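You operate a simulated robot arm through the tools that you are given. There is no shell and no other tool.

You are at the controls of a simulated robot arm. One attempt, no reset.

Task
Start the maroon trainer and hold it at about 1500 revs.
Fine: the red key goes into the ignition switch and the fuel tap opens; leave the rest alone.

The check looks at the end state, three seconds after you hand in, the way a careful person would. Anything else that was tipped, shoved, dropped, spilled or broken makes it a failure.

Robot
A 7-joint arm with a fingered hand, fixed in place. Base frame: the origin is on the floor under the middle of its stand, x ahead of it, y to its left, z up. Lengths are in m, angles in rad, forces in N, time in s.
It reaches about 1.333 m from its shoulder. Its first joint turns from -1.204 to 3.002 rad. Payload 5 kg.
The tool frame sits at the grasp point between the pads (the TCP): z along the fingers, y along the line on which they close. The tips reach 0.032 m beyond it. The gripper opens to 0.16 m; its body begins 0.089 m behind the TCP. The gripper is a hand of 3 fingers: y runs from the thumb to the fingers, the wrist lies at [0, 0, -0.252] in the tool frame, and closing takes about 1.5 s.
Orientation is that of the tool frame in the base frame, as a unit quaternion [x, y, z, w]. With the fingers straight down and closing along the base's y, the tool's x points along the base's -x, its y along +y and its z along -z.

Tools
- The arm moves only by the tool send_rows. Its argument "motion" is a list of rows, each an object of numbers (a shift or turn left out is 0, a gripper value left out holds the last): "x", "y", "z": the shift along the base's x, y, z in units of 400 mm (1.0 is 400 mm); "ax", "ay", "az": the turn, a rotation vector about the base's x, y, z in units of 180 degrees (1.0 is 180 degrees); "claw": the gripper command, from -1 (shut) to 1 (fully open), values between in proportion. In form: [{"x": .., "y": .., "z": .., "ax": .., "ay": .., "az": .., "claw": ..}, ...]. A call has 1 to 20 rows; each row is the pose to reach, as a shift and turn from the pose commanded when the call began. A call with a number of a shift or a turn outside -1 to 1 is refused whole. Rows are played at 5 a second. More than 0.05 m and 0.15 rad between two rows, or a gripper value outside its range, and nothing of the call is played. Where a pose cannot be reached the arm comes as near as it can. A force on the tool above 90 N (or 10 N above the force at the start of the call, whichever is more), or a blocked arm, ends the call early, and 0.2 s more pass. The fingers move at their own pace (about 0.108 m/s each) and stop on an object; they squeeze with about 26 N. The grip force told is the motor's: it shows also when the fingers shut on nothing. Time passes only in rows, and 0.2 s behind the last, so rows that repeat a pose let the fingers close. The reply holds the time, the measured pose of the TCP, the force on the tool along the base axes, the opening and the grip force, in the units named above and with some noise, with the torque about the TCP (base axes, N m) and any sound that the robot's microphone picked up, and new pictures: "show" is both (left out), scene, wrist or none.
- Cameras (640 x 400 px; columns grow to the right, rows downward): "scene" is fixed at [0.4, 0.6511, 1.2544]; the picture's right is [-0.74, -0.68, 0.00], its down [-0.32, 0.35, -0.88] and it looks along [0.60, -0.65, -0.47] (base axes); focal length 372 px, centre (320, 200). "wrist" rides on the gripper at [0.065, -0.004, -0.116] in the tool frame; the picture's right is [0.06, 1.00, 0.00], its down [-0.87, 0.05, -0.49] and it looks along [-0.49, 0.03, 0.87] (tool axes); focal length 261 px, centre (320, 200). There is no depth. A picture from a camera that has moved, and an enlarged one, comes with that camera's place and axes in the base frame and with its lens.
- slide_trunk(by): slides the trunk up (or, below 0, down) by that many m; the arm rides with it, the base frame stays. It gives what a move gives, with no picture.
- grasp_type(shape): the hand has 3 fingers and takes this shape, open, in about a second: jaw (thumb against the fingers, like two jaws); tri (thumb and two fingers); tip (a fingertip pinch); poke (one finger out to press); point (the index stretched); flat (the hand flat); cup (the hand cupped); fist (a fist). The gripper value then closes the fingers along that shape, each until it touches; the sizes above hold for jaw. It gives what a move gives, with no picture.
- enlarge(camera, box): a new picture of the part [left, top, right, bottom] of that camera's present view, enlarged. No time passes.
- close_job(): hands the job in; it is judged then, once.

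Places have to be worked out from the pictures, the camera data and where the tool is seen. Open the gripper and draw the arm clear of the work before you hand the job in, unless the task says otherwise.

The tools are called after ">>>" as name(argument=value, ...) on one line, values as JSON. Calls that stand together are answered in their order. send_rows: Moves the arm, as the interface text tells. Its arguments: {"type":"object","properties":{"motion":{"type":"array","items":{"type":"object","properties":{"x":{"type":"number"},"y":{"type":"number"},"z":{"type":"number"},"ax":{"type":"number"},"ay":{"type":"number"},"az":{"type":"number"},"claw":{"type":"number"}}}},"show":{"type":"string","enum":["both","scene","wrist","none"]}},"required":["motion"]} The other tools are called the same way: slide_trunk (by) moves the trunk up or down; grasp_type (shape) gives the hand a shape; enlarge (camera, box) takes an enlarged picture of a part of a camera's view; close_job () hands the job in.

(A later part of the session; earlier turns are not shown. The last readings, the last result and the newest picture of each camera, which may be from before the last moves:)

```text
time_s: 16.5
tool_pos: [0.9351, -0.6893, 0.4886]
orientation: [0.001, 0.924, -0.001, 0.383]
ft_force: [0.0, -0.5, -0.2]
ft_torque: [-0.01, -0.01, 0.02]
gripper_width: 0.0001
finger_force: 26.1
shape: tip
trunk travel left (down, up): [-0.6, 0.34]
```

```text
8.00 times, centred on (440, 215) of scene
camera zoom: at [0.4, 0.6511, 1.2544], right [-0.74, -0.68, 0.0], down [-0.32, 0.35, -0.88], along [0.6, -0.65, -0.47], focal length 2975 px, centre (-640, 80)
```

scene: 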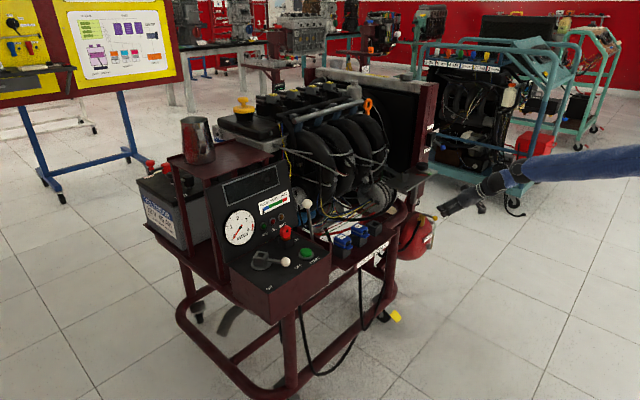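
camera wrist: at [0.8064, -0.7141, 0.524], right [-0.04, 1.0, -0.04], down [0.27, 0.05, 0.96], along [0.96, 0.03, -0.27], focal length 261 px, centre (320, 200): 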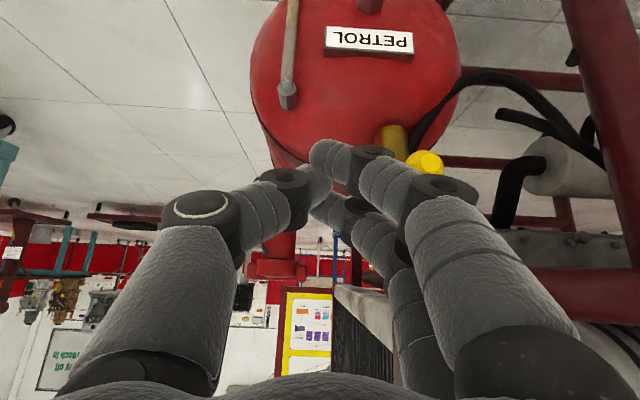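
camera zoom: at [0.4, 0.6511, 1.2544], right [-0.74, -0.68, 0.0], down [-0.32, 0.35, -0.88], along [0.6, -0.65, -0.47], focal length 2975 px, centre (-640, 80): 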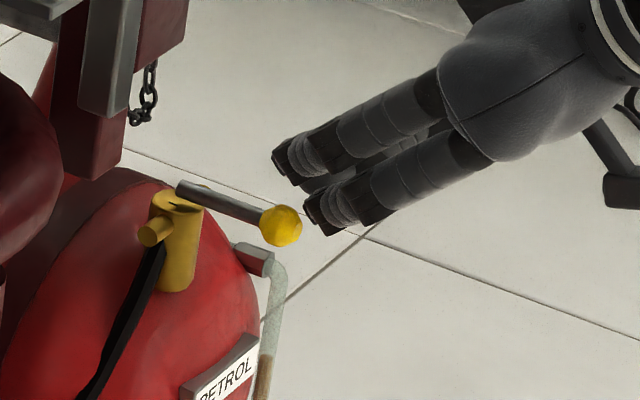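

No contact yet, so I'll continue in small steps.

>>> send_rows(motion=[{"y": 0.012}, {"y": 0.024}, {"y": 0.036}], show="none")

>>> enlarge(camera="scene", box=[410, 190, 470, 240])

>>> enlarge(camera="wrist", box=[300, 110, 480, 220])

```text
time_s: 17.3
tool_pos: [0.9339, -0.6745, 0.4898]
orientation: [0.001, 0.924, 0.0, 0.382]
ft_force: [-2.2, -5.9, 3.6]
ft_torque: [-0.05, 0.01, -0.02]
gripper_width: 0.0
finger_force: 26.1
shape: tip
trunk travel left (down, up): [-0.6, 0.34]
```

```text
8.00 times, centred on (440, 215) of scene
camera zoom: at [0.4, 0.6511, 1.2544], right [-0.74, -0.68, 0.0], down [-0.32, 0.35, -0.88], along [0.6, -0.65, -0.47], focal length 2975 px, centre (-640, 80)
```

zoom: 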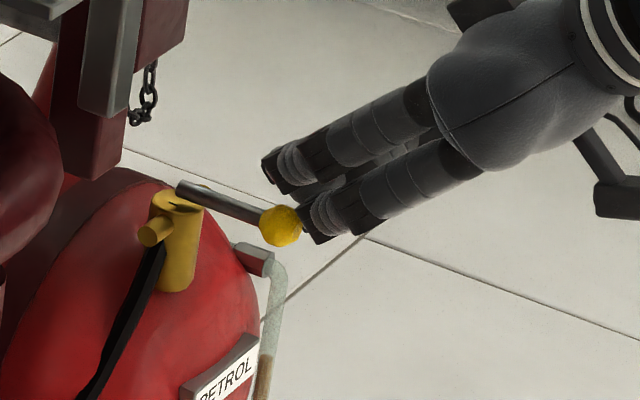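

```text
3.56 times, centred on (390, 165) of wrist
camera zoom: at [0.8057, -0.6783, 0.5245], right [-0.04, 1.0, -0.04], down [0.27, 0.05, 0.96], along [0.96, 0.03, -0.27], focal length 927 px, centre (71, 324)
```

zoom: 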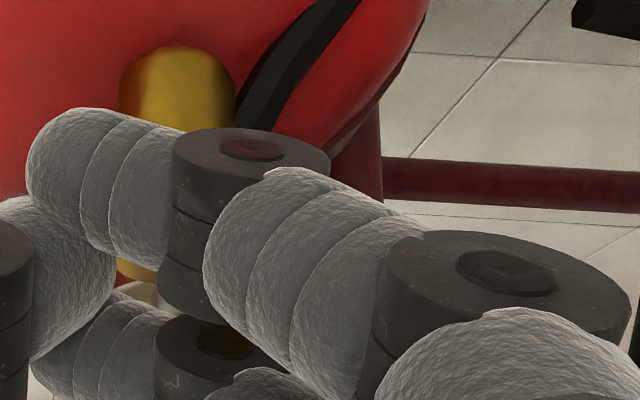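

Contact now at about 6 N against +y. I'll push another 1 cm and see whether the handle swings or the force just climbs.

>>> send_rows(motion=[{"y": 0.012}, {"y": 0.024}], show="none")

>>> enlarge(camera="scene", box=[410, 190, 470, 240])

```text
time_s: 17.9
tool_pos: [0.9335, -0.6678, 0.4897]
orientation: [0.001, 0.923, -0.002, 0.384]
ft_force: [-10.0, -19.8, 9.7]
ft_torque: [-0.34, 0.21, 0.04]
gripper_width: 0.0001
finger_force: 26.2
shape: tip
trunk travel left (down, up): [-0.6, 0.34]
```

```text
8.00 times, centred on (440, 215) of scene
camera zoom: at [0.4, 0.6511, 1.2544], right [-0.74, -0.68, 0.0], down [-0.32, 0.35, -0.88], along [0.6, -0.65, -0.47], focal length 2975 px, centre (-640, 80)
```

zoom: 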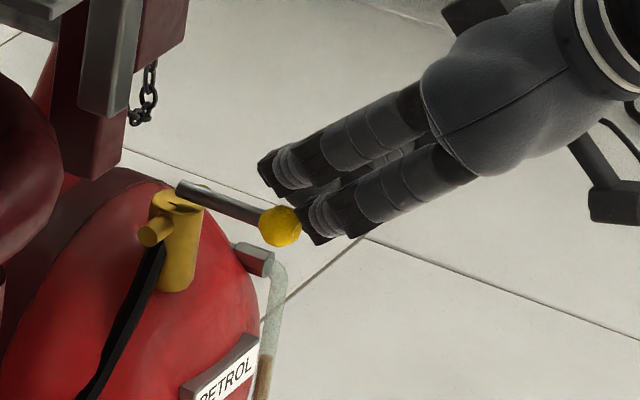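

The ball hasn't moved with about 20 N on it, so +y is against the closed stop. I'll back off, go round to the other side, and push towards -y instead.

>>> send_rows(motion=[{"y": -0.05}, {"x": -0.08, "y": -0.06}, {"x": -0.18, "y": -0.06, "z": 0.05}, {"x": -0.28, "y": -0.04, "z": 0.09}, {"x": -0.3, "y": 0.06, "z": 0.1}, {"x": -0.3, "y": 0.16, "z": 0.1}, {"x": -0.28, "y": 0.2, "z": 0.09}, {"x": -0.18, "y": 0.2, "z": 0.05}, {"x": -0.08, "y": 0.2, "z": 0.02}, {"x": 0.0, "y": 0.2, "z": 0.0}], show="wrist")

>>> enlarge(camera="scene", box=[400, 180, 480, 240])

```text
time_s: 20.1
tool_pos: [0.9351, -0.5853, 0.4864]
orientation: [0.001, 0.924, 0.0, 0.382]
ft_force: [1.1, -0.7, 0.1]
ft_torque: [0.03, 0.0, 0.02]
gripper_width: 0.0
finger_force: 26.2
shape: tip
trunk travel left (down, up): [-0.6, 0.34]
camera wrist: at [0.8072, -0.5881, 0.5233], right [-0.04, 1.0, -0.04], down [0.27, 0.05, 0.96], along [0.96, 0.03, -0.27], focal length 261 px, centre (320, 200)
```

wrist: 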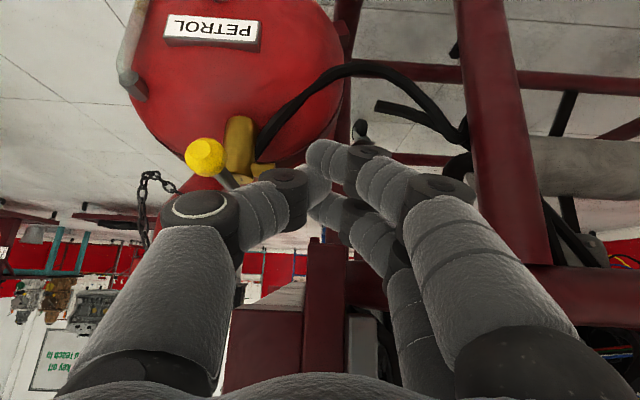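

```text
6.67 times, centred on (440, 210) of scene
camera zoom: at [0.4, 0.6511, 1.2544], right [-0.74, -0.68, 0.0], down [-0.32, 0.35, -0.88], along [0.6, -0.65, -0.47], focal length 2479 px, centre (-480, 133)
```

zoom: 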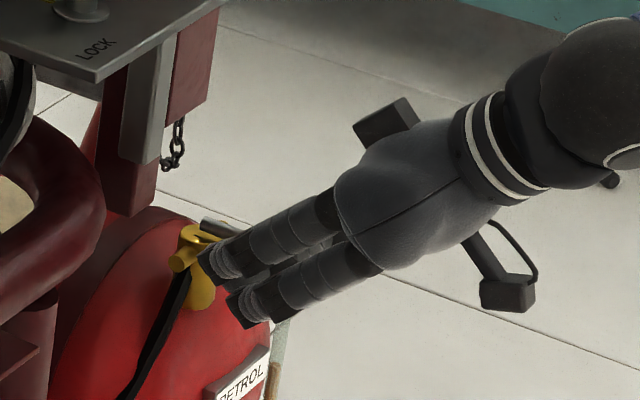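

The ball is on the thumb side now. I'll lower the hand about 1 cm so the thumb meets the ball squarely, then push in -y in small steps.

>>> send_rows(motion=[{"x": -0.017, "z": -0.028}, {"x": -0.017, "y": -0.04, "z": -0.028}, {"x": -0.017, "y": -0.065, "z": -0.028}, {"x": -0.017, "y": -0.085, "z": -0.028}, {"x": -0.017, "y": -0.105, "z": -0.028}], show="wrist")

>>> enlarge(camera="scene", box=[400, 190, 480, 240])

```text
time_s: 21.3
tool_pos: [0.9296, -0.626, 0.477]
orientation: [0.001, 0.924, 0.0, 0.382]
ft_force: [-0.9, 1.9, 1.3]
ft_torque: [0.04, 0.04, 0.03]
gripper_width: 0.0
finger_force: 25.8
shape: tip
trunk travel left (down, up): [-0.6, 0.34]
camera wrist: at [0.8003, -0.6295, 0.513], right [-0.04, 1.0, -0.04], down [0.27, 0.05, 0.96], along [0.96, 0.03, -0.27], focal length 261 px, centre (320, 200)
```

wrist: 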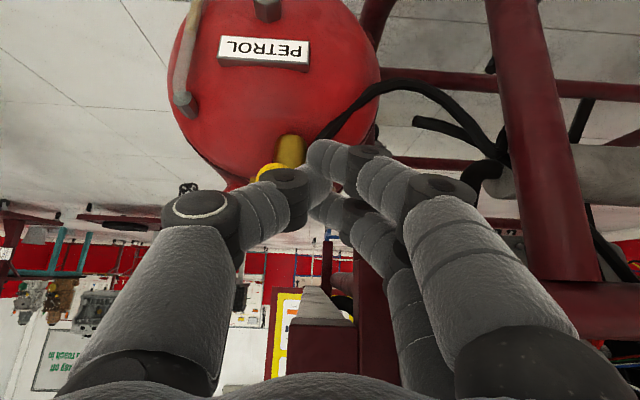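

```text
8.00 times, centred on (440, 215) of scene
camera zoom: at [0.4, 0.6511, 1.2544], right [-0.74, -0.68, 0.0], down [-0.32, 0.35, -0.88], along [0.6, -0.65, -0.47], focal length 2975 px, centre (-640, 80)
```

zoom: 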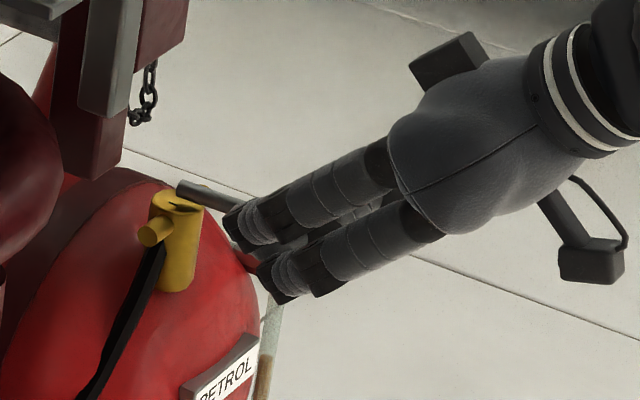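

Light contact has started at about 2 N. I'll continue in -y.

>>> send_rows(motion=[{"y": -0.015}, {"y": -0.03}, {"y": -0.045}], show="wrist")

>>> enlarge(camera="scene", box=[400, 190, 480, 240])

```text
time_s: 22.1
tool_pos: [0.9265, -0.6443, 0.476]
orientation: [0.001, 0.924, -0.001, 0.383]
ft_force: [0.6, 0.3, -0.5]
ft_torque: [0.02, 0.01, 0.0]
gripper_width: 0.0
finger_force: 25.6
shape: tip
trunk travel left (down, up): [-0.6, 0.34]
camera wrist: at [0.7999, -0.6481, 0.5128], right [-0.04, 1.0, -0.04], down [0.27, 0.05, 0.96], along [0.96, 0.03, -0.27], focal length 261 px, centre (320, 200)
```

wrist: 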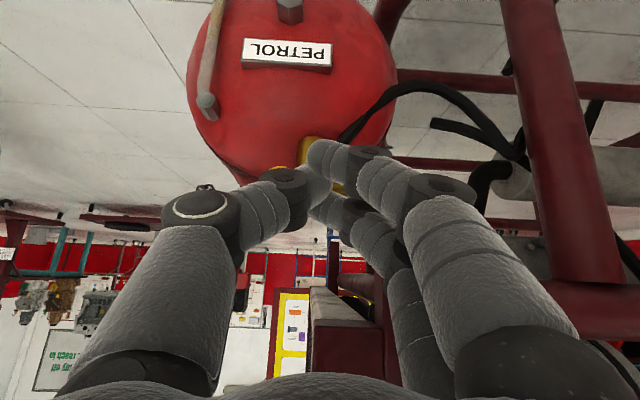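

```text
8.00 times, centred on (440, 215) of scene
camera zoom: at [0.4, 0.6511, 1.2544], right [-0.74, -0.68, 0.0], down [-0.32, 0.35, -0.88], along [0.6, -0.65, -0.47], focal length 2975 px, centre (-640, 80)
```

zoom: 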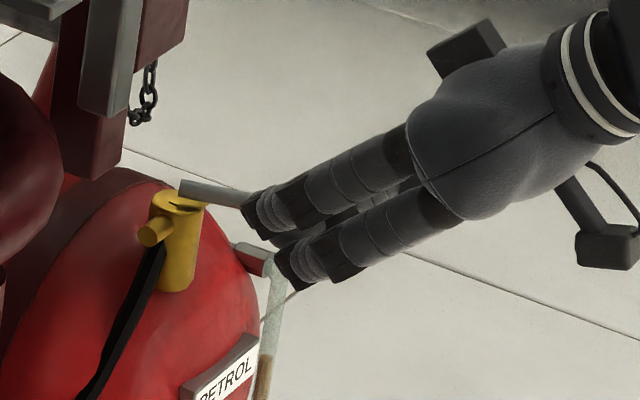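

The handle has swung and is now pointing partly to -y, so it opens this way. I'll follow the arc with the fingertips round towards 90°.

>>> send_rows(motion=[{"x": -0.01, "y": -0.025}, {"x": -0.013, "y": -0.045}, {"x": -0.008, "y": -0.065}, {"x": 0.0, "y": -0.085}, {"x": 0.012, "y": -0.105}, {"x": 0.025, "y": -0.12}], show="wrist")

>>> enlarge(camera="scene", box=[400, 190, 480, 240])

```text
time_s: 23.5
tool_pos: [0.9371, -0.6921, 0.4765]
orientation: [0.0, 0.924, 0.001, 0.383]
ft_force: [-0.3, 1.3, 0.9]
ft_torque: [0.0, -0.04, -0.03]
gripper_width: 0.0
finger_force: 26.0
shape: tip
trunk travel left (down, up): [-0.6, 0.34]
camera wrist: at [0.8098, -0.6955, 0.5126], right [-0.04, 1.0, -0.04], down [0.27, 0.05, 0.96], along [0.96, 0.03, -0.27], focal length 261 px, centre (320, 200)
```

wrist: 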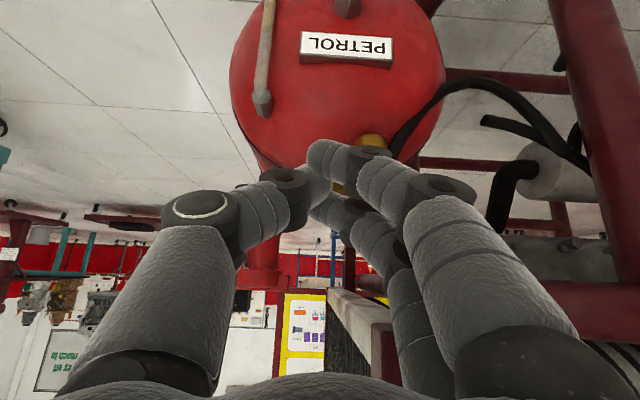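

```text
8.00 times, centred on (440, 215) of scene
camera zoom: at [0.4, 0.6511, 1.2544], right [-0.74, -0.68, 0.0], down [-0.32, 0.35, -0.88], along [0.6, -0.65, -0.47], focal length 2975 px, centre (-640, 80)
```

zoom: 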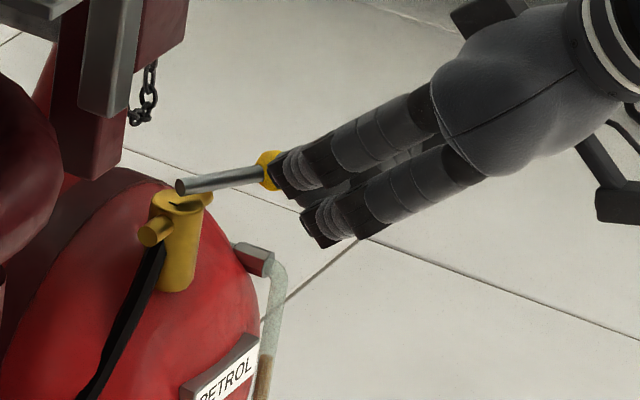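

The handle is about 65° round. I'll carry on with the last part of the arc, now mostly +x.

>>> send_rows(motion=[{"x": 0.015, "y": -0.012}, {"x": 0.03, "y": -0.022}, {"x": 0.045, "y": -0.03}, {"x": 0.06, "y": -0.033}], show="wrist")

>>> enlarge(camera="scene", box=[400, 190, 480, 240])

```text
time_s: 24.5
tool_pos: [0.9605, -0.7041, 0.476]
orientation: [0.001, 0.924, 0.0, 0.383]
ft_force: [-8.5, 4.7, 6.0]
ft_torque: [0.05, -0.14, 0.21]
gripper_width: 0.0001
finger_force: 26.2
shape: tip
trunk travel left (down, up): [-0.6, 0.34]
camera wrist: at [0.8329, -0.7085, 0.5132], right [-0.04, 1.0, -0.04], down [0.27, 0.05, 0.96], along [0.96, 0.03, -0.27], focal length 261 px, centre (320, 200)
```

wrist: 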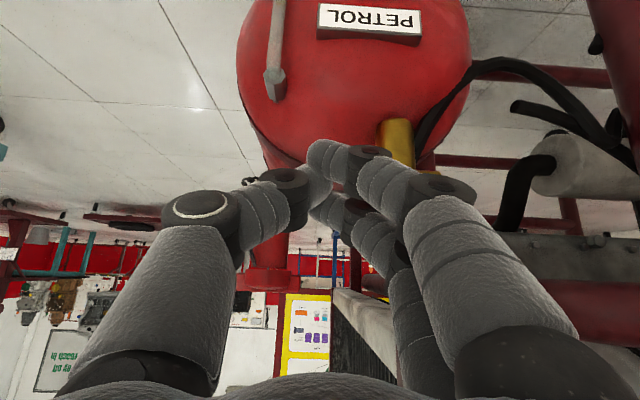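

```text
8.00 times, centred on (440, 215) of scene
camera zoom: at [0.4, 0.6511, 1.2544], right [-0.74, -0.68, 0.0], down [-0.32, 0.35, -0.88], along [0.6, -0.65, -0.47], focal length 2975 px, centre (-640, 80)
```

zoom: 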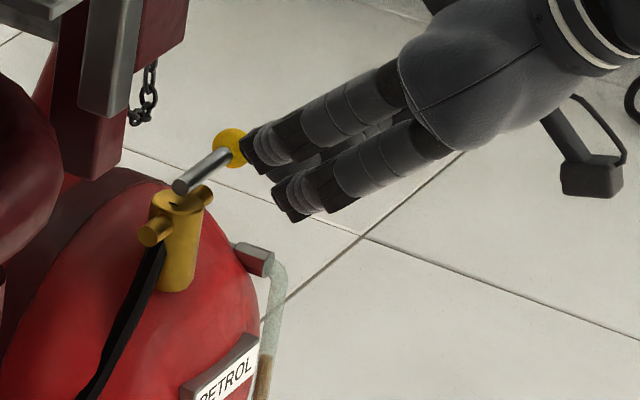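

The handle is now parallel with the pipe stubs and the force rose slightly at the stop. I'll back straight away and check.

>>> send_rows(motion=[{"x": -0.06, "y": 0.0, "z": 0.01}, {"x": -0.15, "y": 0.0, "z": 0.04}, {"x": -0.25, "y": 0.0, "z": 0.1}, {"x": -0.35, "y": 0.0, "z": 0.17}, {"x": -0.45, "y": 0.0, "z": 0.24}, {"x": -0.55, "y": 0.02, "z": 0.31}, {"x": -0.62, "y": 0.04, "z": 0.39}], show="wrist")

>>> enlarge(camera="scene", box=[410, 195, 460, 235])

```text
time_s: 26.1
tool_pos: [0.7136, -0.6877, 0.6322]
orientation: [0.0, 0.924, 0.0, 0.382]
ft_force: [-1.1, 0.2, 0.2]
ft_torque: [0.0, 0.01, 0.02]
gripper_width: 0.0001
finger_force: 25.8
shape: tip
trunk travel left (down, up): [-0.6, 0.34]
camera wrist: at [0.5855, -0.6916, 0.669], right [-0.04, 1.0, -0.04], down [0.27, 0.05, 0.96], along [0.96, 0.03, -0.27], focal length 261 px, centre (320, 200)
```

wrist: 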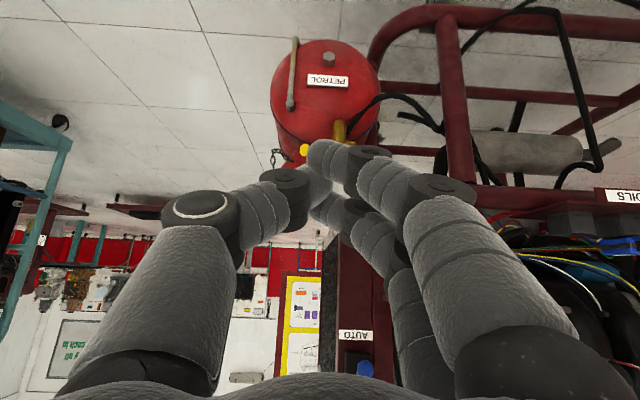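

```text
10.00 times, centred on (435, 215) of scene
camera zoom: at [0.4, 0.6511, 1.2544], right [-0.74, -0.68, 0.0], down [-0.32, 0.35, -0.88], along [0.6, -0.65, -0.47], focal length 3718 px, centre (-830, 50)
```

zoom: 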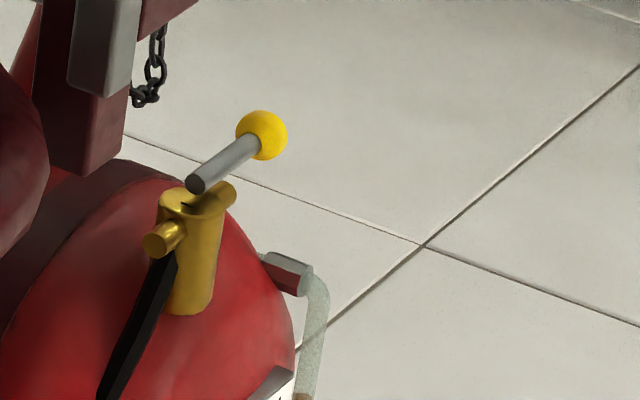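

The fuel tap is open: handle in line with the pipe, nothing else touched. Now I'll bring the hand back upright, over to the console side and high, opening the fingers for a clear camera view.

>>> send_rows(motion=[{"z": 0.08, "y": 0.03, "ay": 0.03}, {"z": 0.16, "y": 0.08, "ay": 0.06}, {"z": 0.24, "y": 0.14, "ay": 0.09}, {"z": 0.32, "y": 0.2, "ay": 0.12}, {"z": 0.4, "y": 0.27, "ay": 0.15}, {"z": 0.48, "y": 0.34, "ay": 0.18}, {"z": 0.56, "y": 0.42, "ay": 0.21}, {"z": 0.63, "y": 0.5, "ay": 0.24}, {"z": 0.69, "y": 0.58, "ay": 0.25}, {"z": 0.74, "y": 0.68, "ay": 0.25}, {"z": 0.76, "y": 0.79, "ay": 0.25}, {"z": 0.76, "y": 0.9, "ay": 0.25}, {"z": 0.76, "y": 1.0, "ay": 0.25}], show="none")

>>> send_rows(motion=[{"x": 0.05, "y": 0.1, "claw": 1}, {"x": 0.1, "y": 0.2, "claw": 1}, {"x": 0.15, "y": 0.3, "claw": 1}, {"x": 0.2, "y": 0.4, "claw": 1}, {"x": 0.25, "y": 0.5, "claw": 1}, {"x": 0.3, "y": 0.6, "claw": 1}, {"x": 0.35, "y": 0.7, "claw": 1}, {"x": 0.4, "y": 0.78, "claw": 1}, {"x": 0.45, "y": 0.86, "z": -0.02, "claw": 1}, {"x": 0.5, "y": 0.92, "z": -0.04, "claw": 1}, {"x": 0.55, "y": 0.98, "z": -0.06, "claw": 1}])

```text
time_s: 28.9
tool_pos: [0.7116, -0.2872, 0.9391]
orientation: [0.001, 1.0, -0.002, 0.002]
ft_force: [-1.0, 0.9, -0.2]
ft_torque: [-0.07, -0.07, 0.0]
gripper_width: 0.0003
finger_force: 25.6
shape: tip
trunk travel left (down, up): [-0.6, 0.34]
```

```text
time_s: 31.3
tool_pos: [0.9333, 0.1026, 0.9131]
orientation: [0.001, 1.0, 0.0, 0.001]
ft_force: [-0.2, -0.3, 0.1]
ft_torque: [0.0, 0.01, -0.01]
gripper_width: 0.16
finger_force: 0.0
shape: tip
trunk travel left (down, up): [-0.6, 0.34]
camera wrist: at [0.8679, 0.0993, 1.0281], right [-0.06, 1.0, 0.0], down [0.87, 0.05, 0.49], along [0.49, 0.03, -0.87], focal length 261 px, centre (320, 200)
```

scene: 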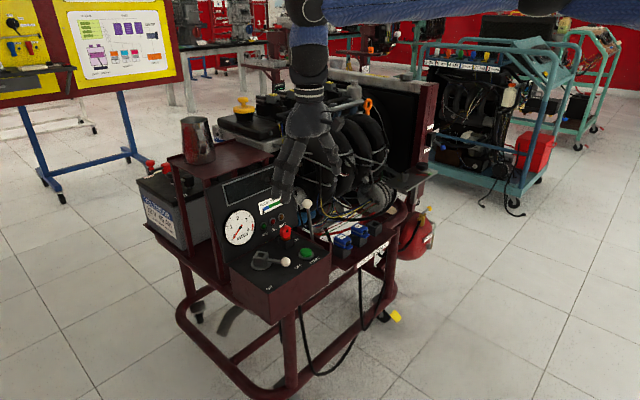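
wrist: 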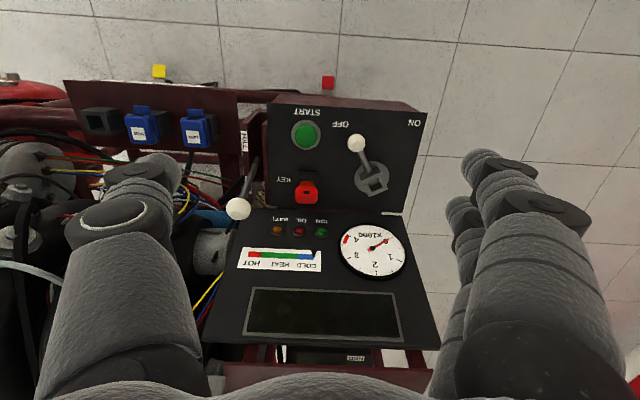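

>>> enlarge(camera="wrist", box=[230, 90, 430, 220])

>>> enlarge(camera="wrist", box=[270, 165, 340, 215])

>>> enlarge(camera="wrist", box=[335, 150, 405, 205])

>>> enlarge(camera="wrist", box=[215, 110, 285, 230])

>>> enlarge(camera="scene", box=[245, 240, 285, 275])

>>> enlarge(camera="scene", box=[270, 220, 300, 250])

```text
3.08 times, centred on (330, 155) of wrist
camera zoom: at [0.8679, 0.0993, 1.0281], right [-0.06, 1.0, 0.0], down [0.87, 0.05, 0.49], along [0.49, 0.03, -0.87], focal length 802 px, centre (289, 338)
```

zoom: 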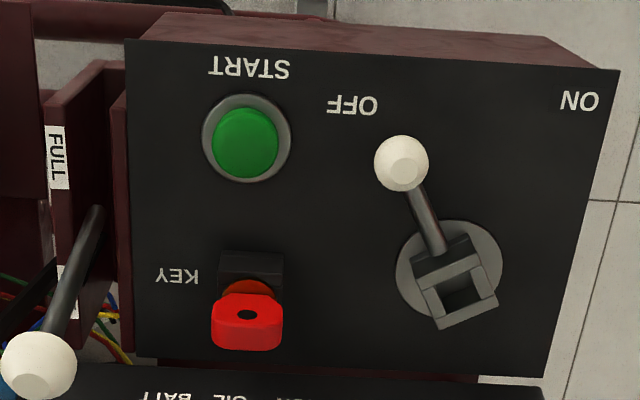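

```text
8.00 times, centred on (305, 190) of wrist
camera zoom: at [0.8679, 0.0993, 1.0281], right [-0.06, 1.0, 0.0], down [0.87, 0.05, 0.49], along [0.49, 0.03, -0.87], focal length 2085 px, centre (440, 280)
```

zoom: 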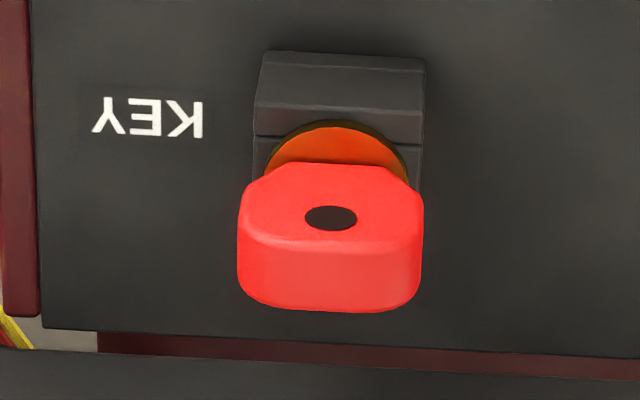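

```text
7.27 times, centred on (370, 178) of wrist
camera zoom: at [0.8679, 0.0993, 1.0281], right [-0.06, 1.0, 0.0], down [0.87, 0.05, 0.49], along [0.49, 0.03, -0.87], focal length 1896 px, centre (-44, 364)
```

zoom: 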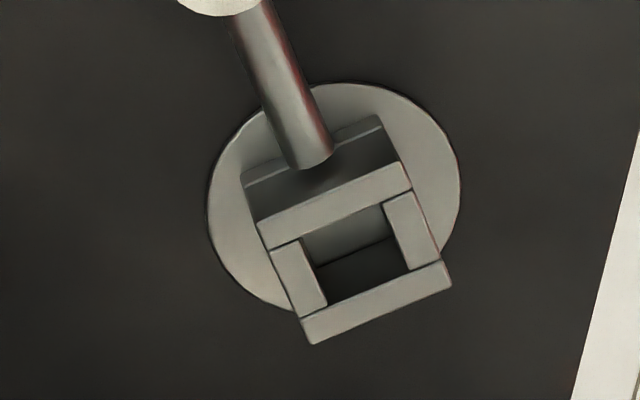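

```text
3.33 times, centred on (250, 170) of wrist
camera zoom: at [0.8679, 0.0993, 1.0281], right [-0.06, 1.0, 0.0], down [0.87, 0.05, 0.49], along [0.49, 0.03, -0.87], focal length 869 px, centre (553, 300)
```

zoom: 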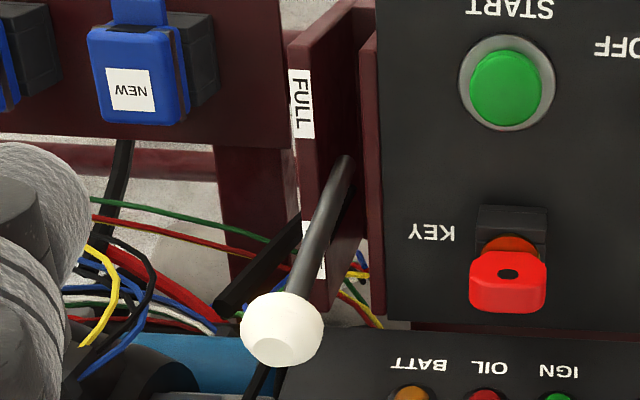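

```text
11.43 times, centred on (265, 258) of scene
camera zoom: at [0.4, 0.6511, 1.2544], right [-0.74, -0.68, 0.0], down [-0.32, 0.35, -0.88], along [0.6, -0.65, -0.47], focal length 4250 px, centre (949, -457)
```

zoom: 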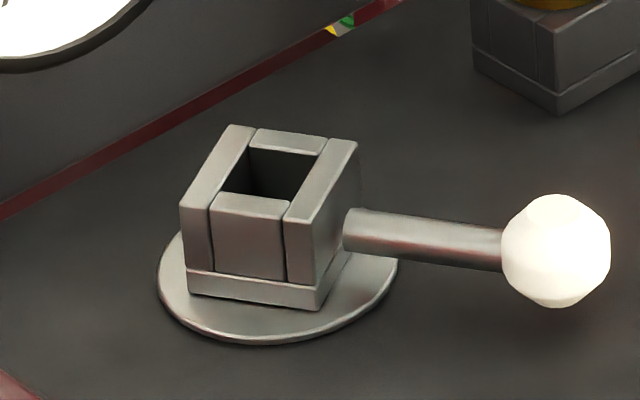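

```text
13.33 times, centred on (285, 235) of scene
camera zoom: at [0.4, 0.6511, 1.2544], right [-0.74, -0.68, 0.0], down [-0.32, 0.35, -0.88], along [0.6, -0.65, -0.47], focal length 4958 px, centre (787, -267)
```

zoom: 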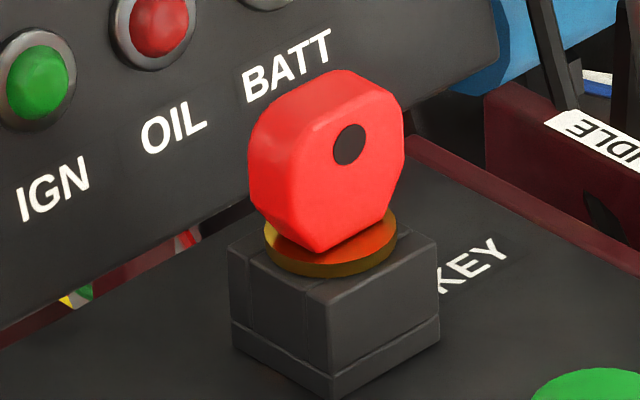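

The socket's frame matches the key's parking block, turned about 28° with the lever. So the key goes in with its bow rotated +28° about the vertical. Here in free air I'll compare how "jaw" closes near the key's thickness.

>>> grasp_type(shape="jaw")

>>> send_rows(motion=[{"claw": -0.8}, {"claw": -0.8}, {"claw": -0.8}, {"claw": -0.8}, {"claw": -0.8}, {"claw": -0.8}, {"claw": -0.8}], show="wrist")

>>> enlarge(camera="scene", box=[250, 80, 350, 220])

```text
time_s: 32.2
tool_pos: [0.9328, 0.1029, 0.9123]
orientation: [-0.001, 1.0, 0.001, 0.0]
ft_force: [0.0, -0.6, -0.6]
ft_torque: [0.03, -0.03, -0.01]
gripper_width: 0.1601
finger_force: 0.1
shape: jaw
trunk travel left (down, up): [-0.6, 0.34]
```

```text
time_s: 33.8
tool_pos: [0.9322, 0.103, 0.9117]
orientation: [0.0, 1.0, 0.001, 0.0]
ft_force: [0.0, -0.7, 0.8]
ft_torque: [-0.04, -0.01, -0.01]
gripper_width: 0.0164
finger_force: 0.0
shape: jaw
trunk travel left (down, up): [-0.6, 0.34]
camera wrist: at [0.8672, 0.0986, 1.0284], right [-0.06, 1.0, 0.0], down [0.87, 0.05, 0.49], along [0.49, 0.03, -0.87], focal length 261 px, centre (320, 200)
```

wrist: 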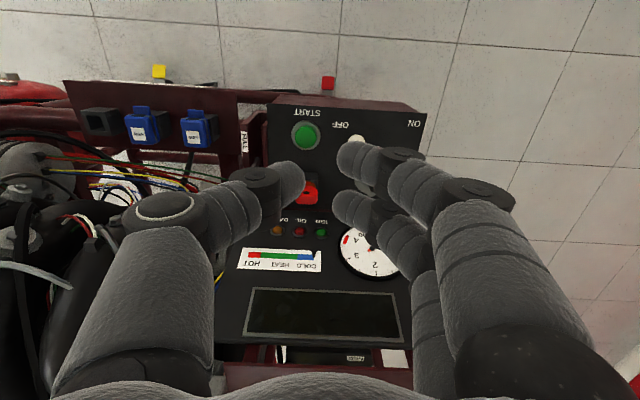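

```text
2.86 times, centred on (300, 150) of scene
camera zoom: at [0.4, 0.6511, 1.2544], right [-0.74, -0.68, 0.0], down [-0.32, 0.35, -0.88], along [0.6, -0.65, -0.47], focal length 1062 px, centre (377, 343)
```

zoom: 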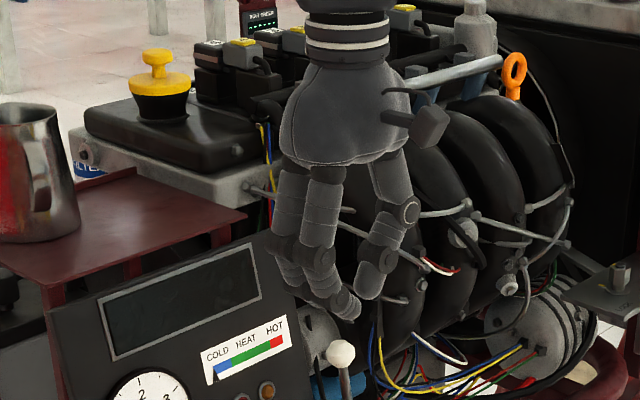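

>>> enlarge(camera="wrist", box=[230, 120, 430, 250])

>>> enlarge(camera="scene", box=[280, 130, 330, 200])

```text
3.08 times, centred on (330, 185) of wrist
camera zoom: at [0.8672, 0.0986, 1.0284], right [-0.06, 1.0, 0.0], down [0.87, 0.05, 0.49], along [0.49, 0.03, -0.87], focal length 802 px, centre (289, 246)
```

zoom: 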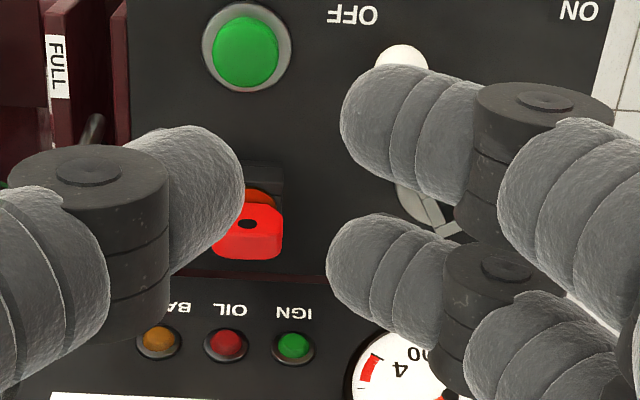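

```text
5.71 times, centred on (305, 165) of scene
camera zoom: at [0.4, 0.6511, 1.2544], right [-0.74, -0.68, 0.0], down [-0.32, 0.35, -0.88], along [0.6, -0.65, -0.47], focal length 2125 px, centre (406, 400)
```

zoom: 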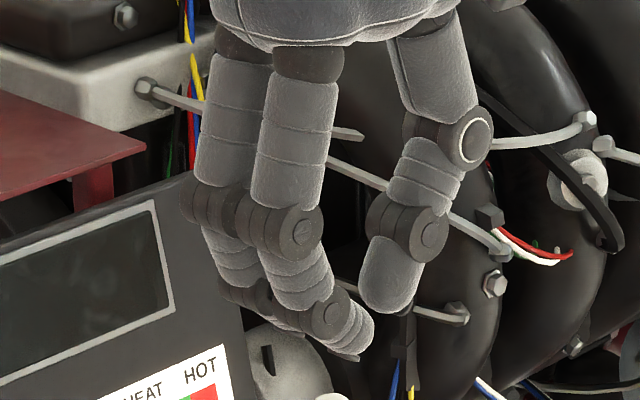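

In "jaw" the two fingertips sit at ±1.5 cm with the thumb centred between them. That suits pinching the key's flat faces, with the thumb on the panel side, closing along x. I'll draw back and turn the hand 90° about the vertical in free air.

>>> send_rows(motion=[{"x": -0.04, "z": 0.02, "claw": -0.5}, {"x": -0.08, "z": 0.04, "az": 0.045, "claw": -0.5}, {"x": -0.12, "z": 0.06, "az": 0.09, "claw": -0.5}, {"x": -0.16, "z": 0.08, "az": 0.135, "claw": -0.5}, {"x": -0.2, "z": 0.1, "az": 0.18, "claw": -0.5}, {"x": -0.22, "z": 0.1, "az": 0.225, "claw": -0.5}, {"x": -0.22, "z": 0.1, "az": 0.27, "claw": -0.5}, {"x": -0.22, "z": 0.1, "az": 0.315, "claw": -0.5}, {"x": -0.22, "z": 0.1, "az": 0.36, "claw": -0.5}, {"x": -0.22, "z": 0.1, "az": 0.405, "claw": -0.5}, {"x": -0.22, "z": 0.1, "az": 0.45, "claw": -0.5}, {"x": -0.22, "z": 0.1, "az": 0.48, "claw": -0.5}, {"x": -0.22, "z": 0.1, "az": 0.5, "claw": -0.5}])

```text
time_s: 36.6
tool_pos: [0.8456, 0.1031, 0.9527]
orientation: [0.707, -0.707, 0.0, 0.001]
ft_force: [0.5, -0.7, -0.4]
ft_torque: [0.02, 0.01, -0.02]
gripper_width: 0.0397
finger_force: 0.1
shape: jaw
trunk travel left (down, up): [-0.6, 0.34]
camera wrist: at [0.8503, 0.0383, 1.0688], right [-1.0, -0.06, 0.0], down [-0.06, 0.87, 0.49], along [-0.03, 0.49, -0.87], focal length 261 px, centre (320, 200)
```

scene: 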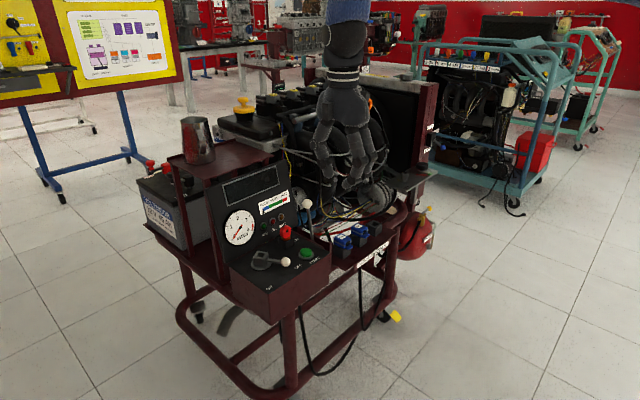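
wrist: 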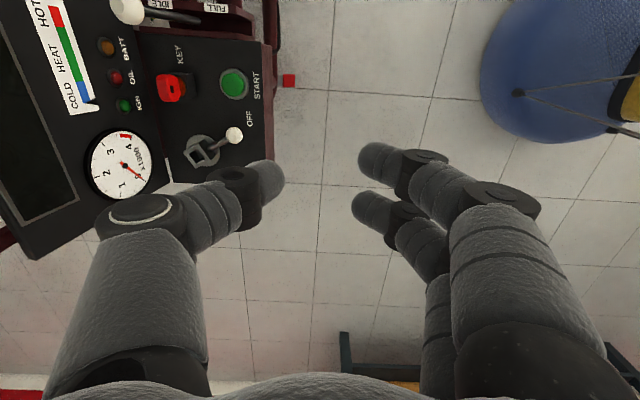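

The rotation works. I'll take another look at the key from this side view for a better triangulation before approaching.

>>> enlarge(camera="wrist", box=[130, 30, 260, 190])

>>> enlarge(camera="wrist", box=[140, 60, 200, 110])

```text
2.50 times, centred on (195, 110) of wrist
camera zoom: at [0.8503, 0.0383, 1.0688], right [-1.0, -0.06, 0.0], down [-0.06, 0.87, 0.49], along [-0.03, 0.49, -0.87], focal length 652 px, centre (632, 425)
```

zoom: 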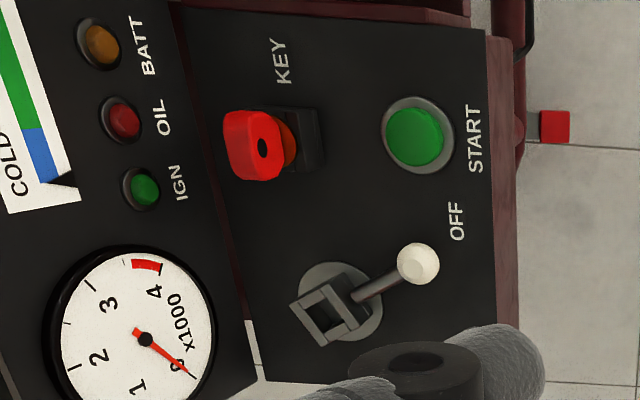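

```text
8.00 times, centred on (170, 85) of wrist
camera zoom: at [0.8503, 0.0383, 1.0688], right [-1.0, -0.06, 0.0], down [-0.06, 0.87, 0.49], along [-0.03, 0.49, -0.87], focal length 2085 px, centre (1520, 1120)
```

zoom: 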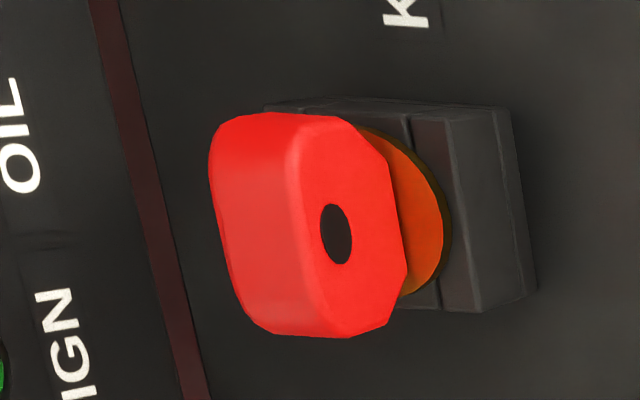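

Key bow: front face at about x=1.0385, centre y≈0.0906, hole at z≈0.706, about 13 mm thick and 32 mm wide. I'll lean the hand back 18° so the thumb knuckle clears the instrument panel, and go to a pre-grasp point above the key.

>>> send_rows(motion=[{"x": 0.05, "y": -0.005, "z": -0.02, "ay": -0.02, "claw": -0.55}, {"x": 0.1, "y": -0.01, "z": -0.04, "ay": -0.04, "claw": -0.55}, {"x": 0.15, "y": -0.015, "z": -0.06, "ay": -0.06, "claw": -0.55}, {"x": 0.2, "y": -0.02, "z": -0.08, "ay": -0.08, "claw": -0.55}, {"x": 0.25, "y": -0.025, "z": -0.1, "ay": -0.1, "claw": -0.55}, {"x": 0.3, "y": -0.031, "z": -0.12, "ay": -0.1, "claw": -0.55}, {"x": 0.35, "y": -0.031, "z": -0.15, "ay": -0.1, "claw": -0.55}])

```text
time_s: 38.2
tool_pos: [0.9867, 0.0897, 0.8917]
orientation: [-0.698, 0.698, -0.111, 0.111]
ft_force: [0.1, -0.1, -0.4]
ft_torque: [0.0, 0.05, -0.01]
gripper_width: 0.0364
finger_force: 0.0
shape: jaw
trunk travel left (down, up): [-0.6, 0.34]
camera wrist: at [0.9541, 0.0249, 1.0039], right [-0.95, -0.06, -0.31], down [-0.2, 0.87, 0.45], along [0.24, 0.49, -0.84], focal length 261 px, centre (320, 200)
```

scene: 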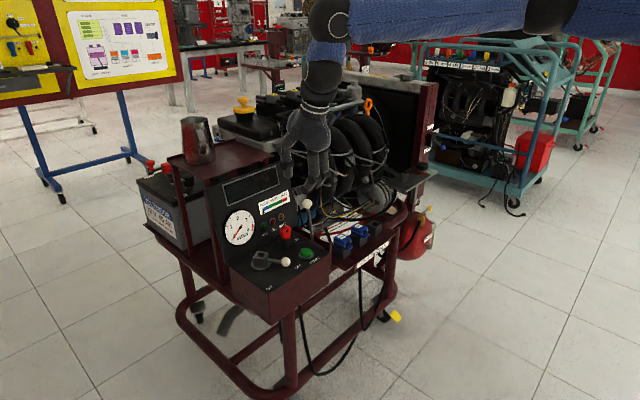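
wrist: 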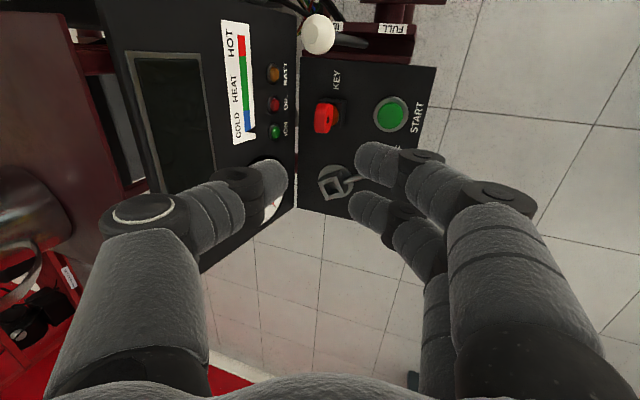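

>>> enlarge(camera="wrist", box=[290, 50, 430, 220])

>>> enlarge(camera="wrist", box=[300, 90, 360, 140])

>>> enlarge(camera="scene", box=[250, 120, 350, 270])

```text
2.35 times, centred on (360, 135) of wrist
camera zoom: at [0.9541, 0.0249, 1.0039], right [-0.95, -0.06, -0.31], down [-0.2, 0.87, 0.45], along [0.24, 0.49, -0.84], focal length 613 px, centre (226, 353)
```

zoom: 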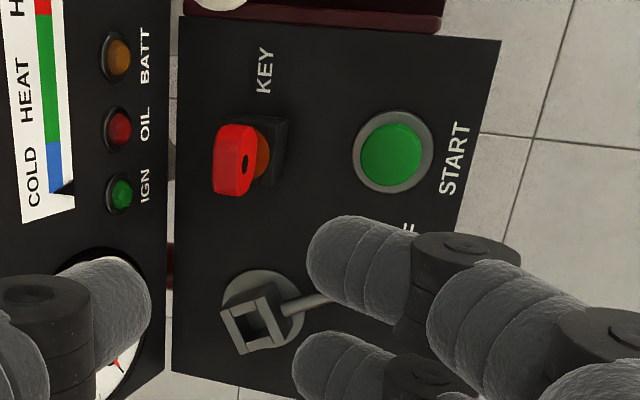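

```text
8.00 times, centred on (330, 115) of wrist
camera zoom: at [0.9541, 0.0249, 1.0039], right [-0.95, -0.06, -0.31], down [-0.2, 0.87, 0.45], along [0.24, 0.49, -0.84], focal length 2085 px, centre (240, 880)
```

zoom: 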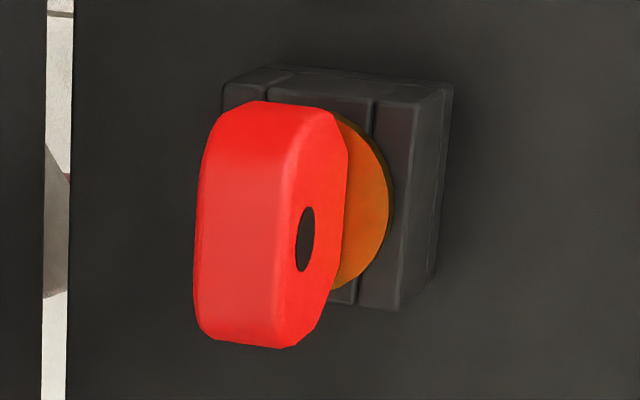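

```text
2.67 times, centred on (300, 195) of scene
camera zoom: at [0.4, 0.6511, 1.2544], right [-0.74, -0.68, 0.0], down [-0.32, 0.35, -0.88], along [0.6, -0.65, -0.47], focal length 992 px, centre (373, 213)
```

zoom: 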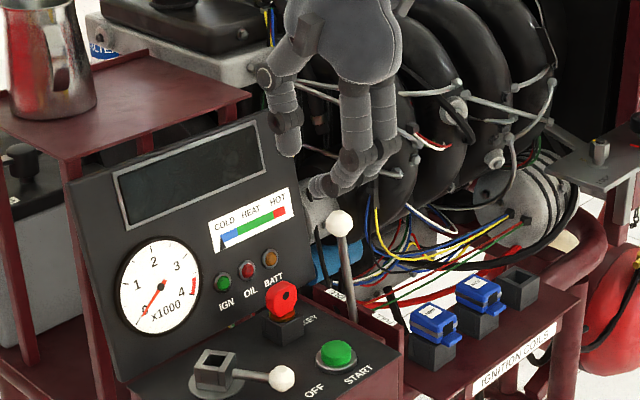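

Refined: bow centre at about (1.044, 0.0906, 0.705). I'll descend along the hand's axis to about 3 cm above the key and check alignment.

>>> send_rows(motion=[{"x": 0.02, "y": 0.002, "z": -0.07}, {"x": 0.04, "y": 0.002, "z": -0.14}, {"x": 0.06, "y": 0.002, "z": -0.21}, {"x": 0.08, "y": 0.002, "z": -0.267}])

>>> enlarge(camera="wrist", box=[220, 60, 420, 240])

>>> enlarge(camera="scene", box=[240, 160, 340, 260])

```text
time_s: 39.2
tool_pos: [1.019, 0.0915, 0.7852]
orientation: [-0.698, 0.699, -0.111, 0.111]
ft_force: [0.1, 0.4, -0.8]
ft_torque: [0.03, 0.0, 0.0]
gripper_width: 0.0362
finger_force: 0.1
shape: jaw
trunk travel left (down, up): [-0.6, 0.34]
camera wrist: at [0.9854, 0.0264, 0.8972], right [-0.95, -0.06, -0.31], down [-0.2, 0.87, 0.45], along [0.24, 0.49, -0.84], focal length 261 px, centre (320, 200)
```

scene: 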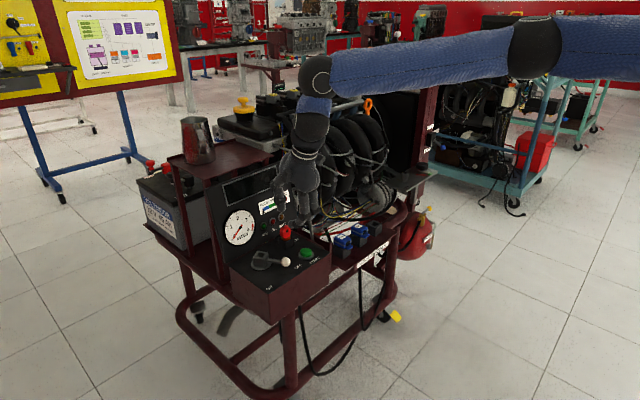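
wrist: 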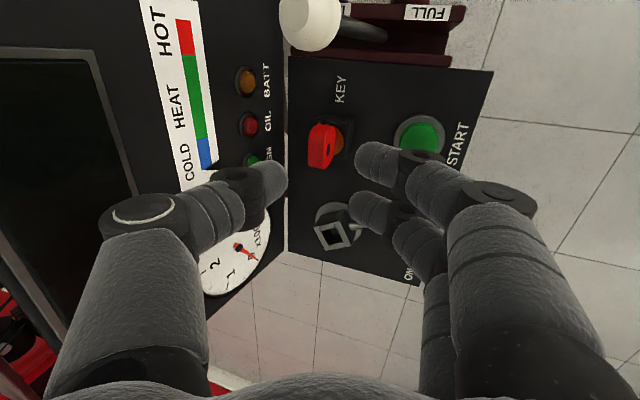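

```text
2.22 times, centred on (320, 150) of wrist
camera zoom: at [0.9854, 0.0264, 0.8972], right [-0.95, -0.06, -0.31], down [-0.2, 0.87, 0.45], along [0.24, 0.49, -0.84], focal length 579 px, centre (320, 311)
```

zoom: 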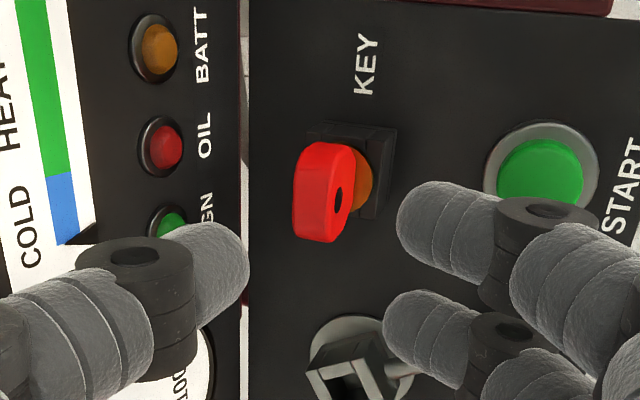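

```text
4.00 times, centred on (290, 210) of scene
camera zoom: at [0.4, 0.6511, 1.2544], right [-0.74, -0.68, 0.0], down [-0.32, 0.35, -0.88], along [0.6, -0.65, -0.47], focal length 1487 px, centre (440, 160)
```

zoom: 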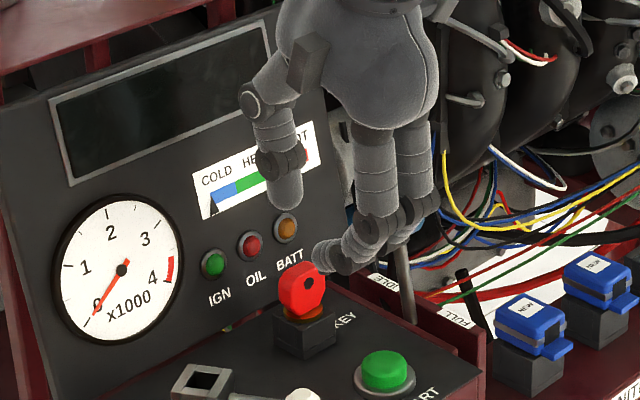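

Alignment looks right: the bow sits midway between thumb and fingertips along the axis. I'll descend the remaining 6 cm with the fingers straddling the bow.

>>> send_rows(motion=[{"x": 0.011, "z": -0.037}, {"x": 0.022, "z": -0.074}, {"x": 0.033, "z": -0.111}, {"x": 0.044, "z": -0.148}], show="wrist")

>>> enlarge(camera="wrist", box=[220, 100, 420, 260])

>>> enlarge(camera="scene", box=[240, 180, 340, 270])

```text
time_s: 40.2
tool_pos: [1.0354, 0.0915, 0.7262]
orientation: [-0.698, 0.699, -0.11, 0.111]
ft_force: [0.0, 0.2, 0.6]
ft_torque: [0.03, 0.02, 0.02]
gripper_width: 0.0364
finger_force: 0.1
shape: jaw
trunk travel left (down, up): [-0.6, 0.34]
camera wrist: at [1.0035, 0.0262, 0.8375], right [-0.95, -0.06, -0.31], down [-0.2, 0.87, 0.45], along [0.24, 0.49, -0.84], focal length 261 px, centre (320, 200)
```

wrist: 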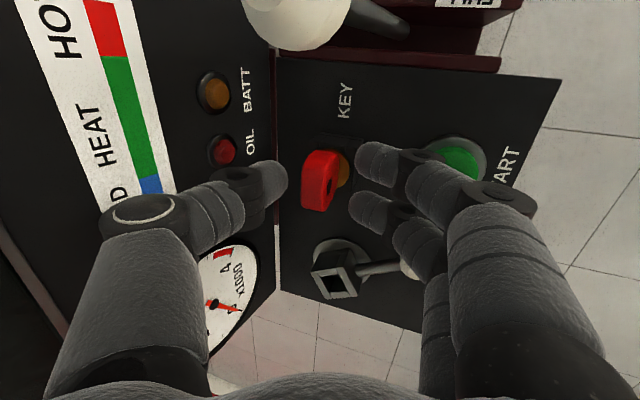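

```text
2.50 times, centred on (320, 180) of wrist
camera zoom: at [1.0035, 0.0262, 0.8375], right [-0.95, -0.06, -0.31], down [-0.2, 0.87, 0.45], along [0.24, 0.49, -0.84], focal length 652 px, centre (320, 250)
```

zoom: 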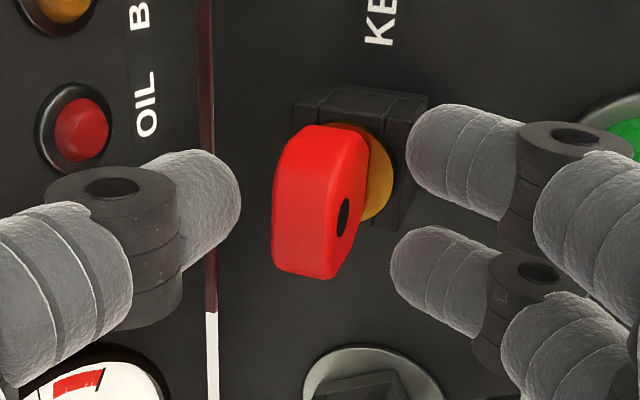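

```text
4.44 times, centred on (290, 225) of scene
camera zoom: at [0.4, 0.6511, 1.2544], right [-0.74, -0.68, 0.0], down [-0.32, 0.35, -0.88], along [0.6, -0.65, -0.47], focal length 1653 px, centre (453, 89)
```

zoom: 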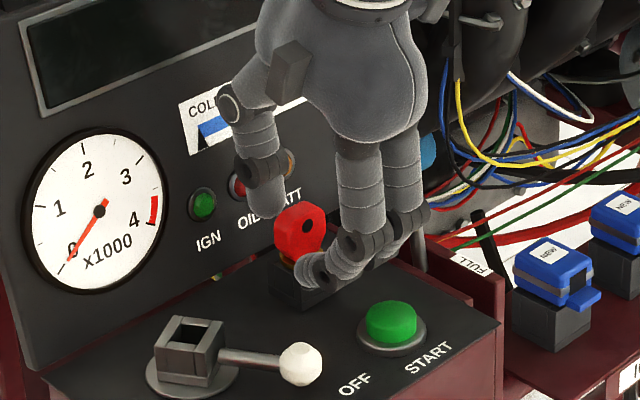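

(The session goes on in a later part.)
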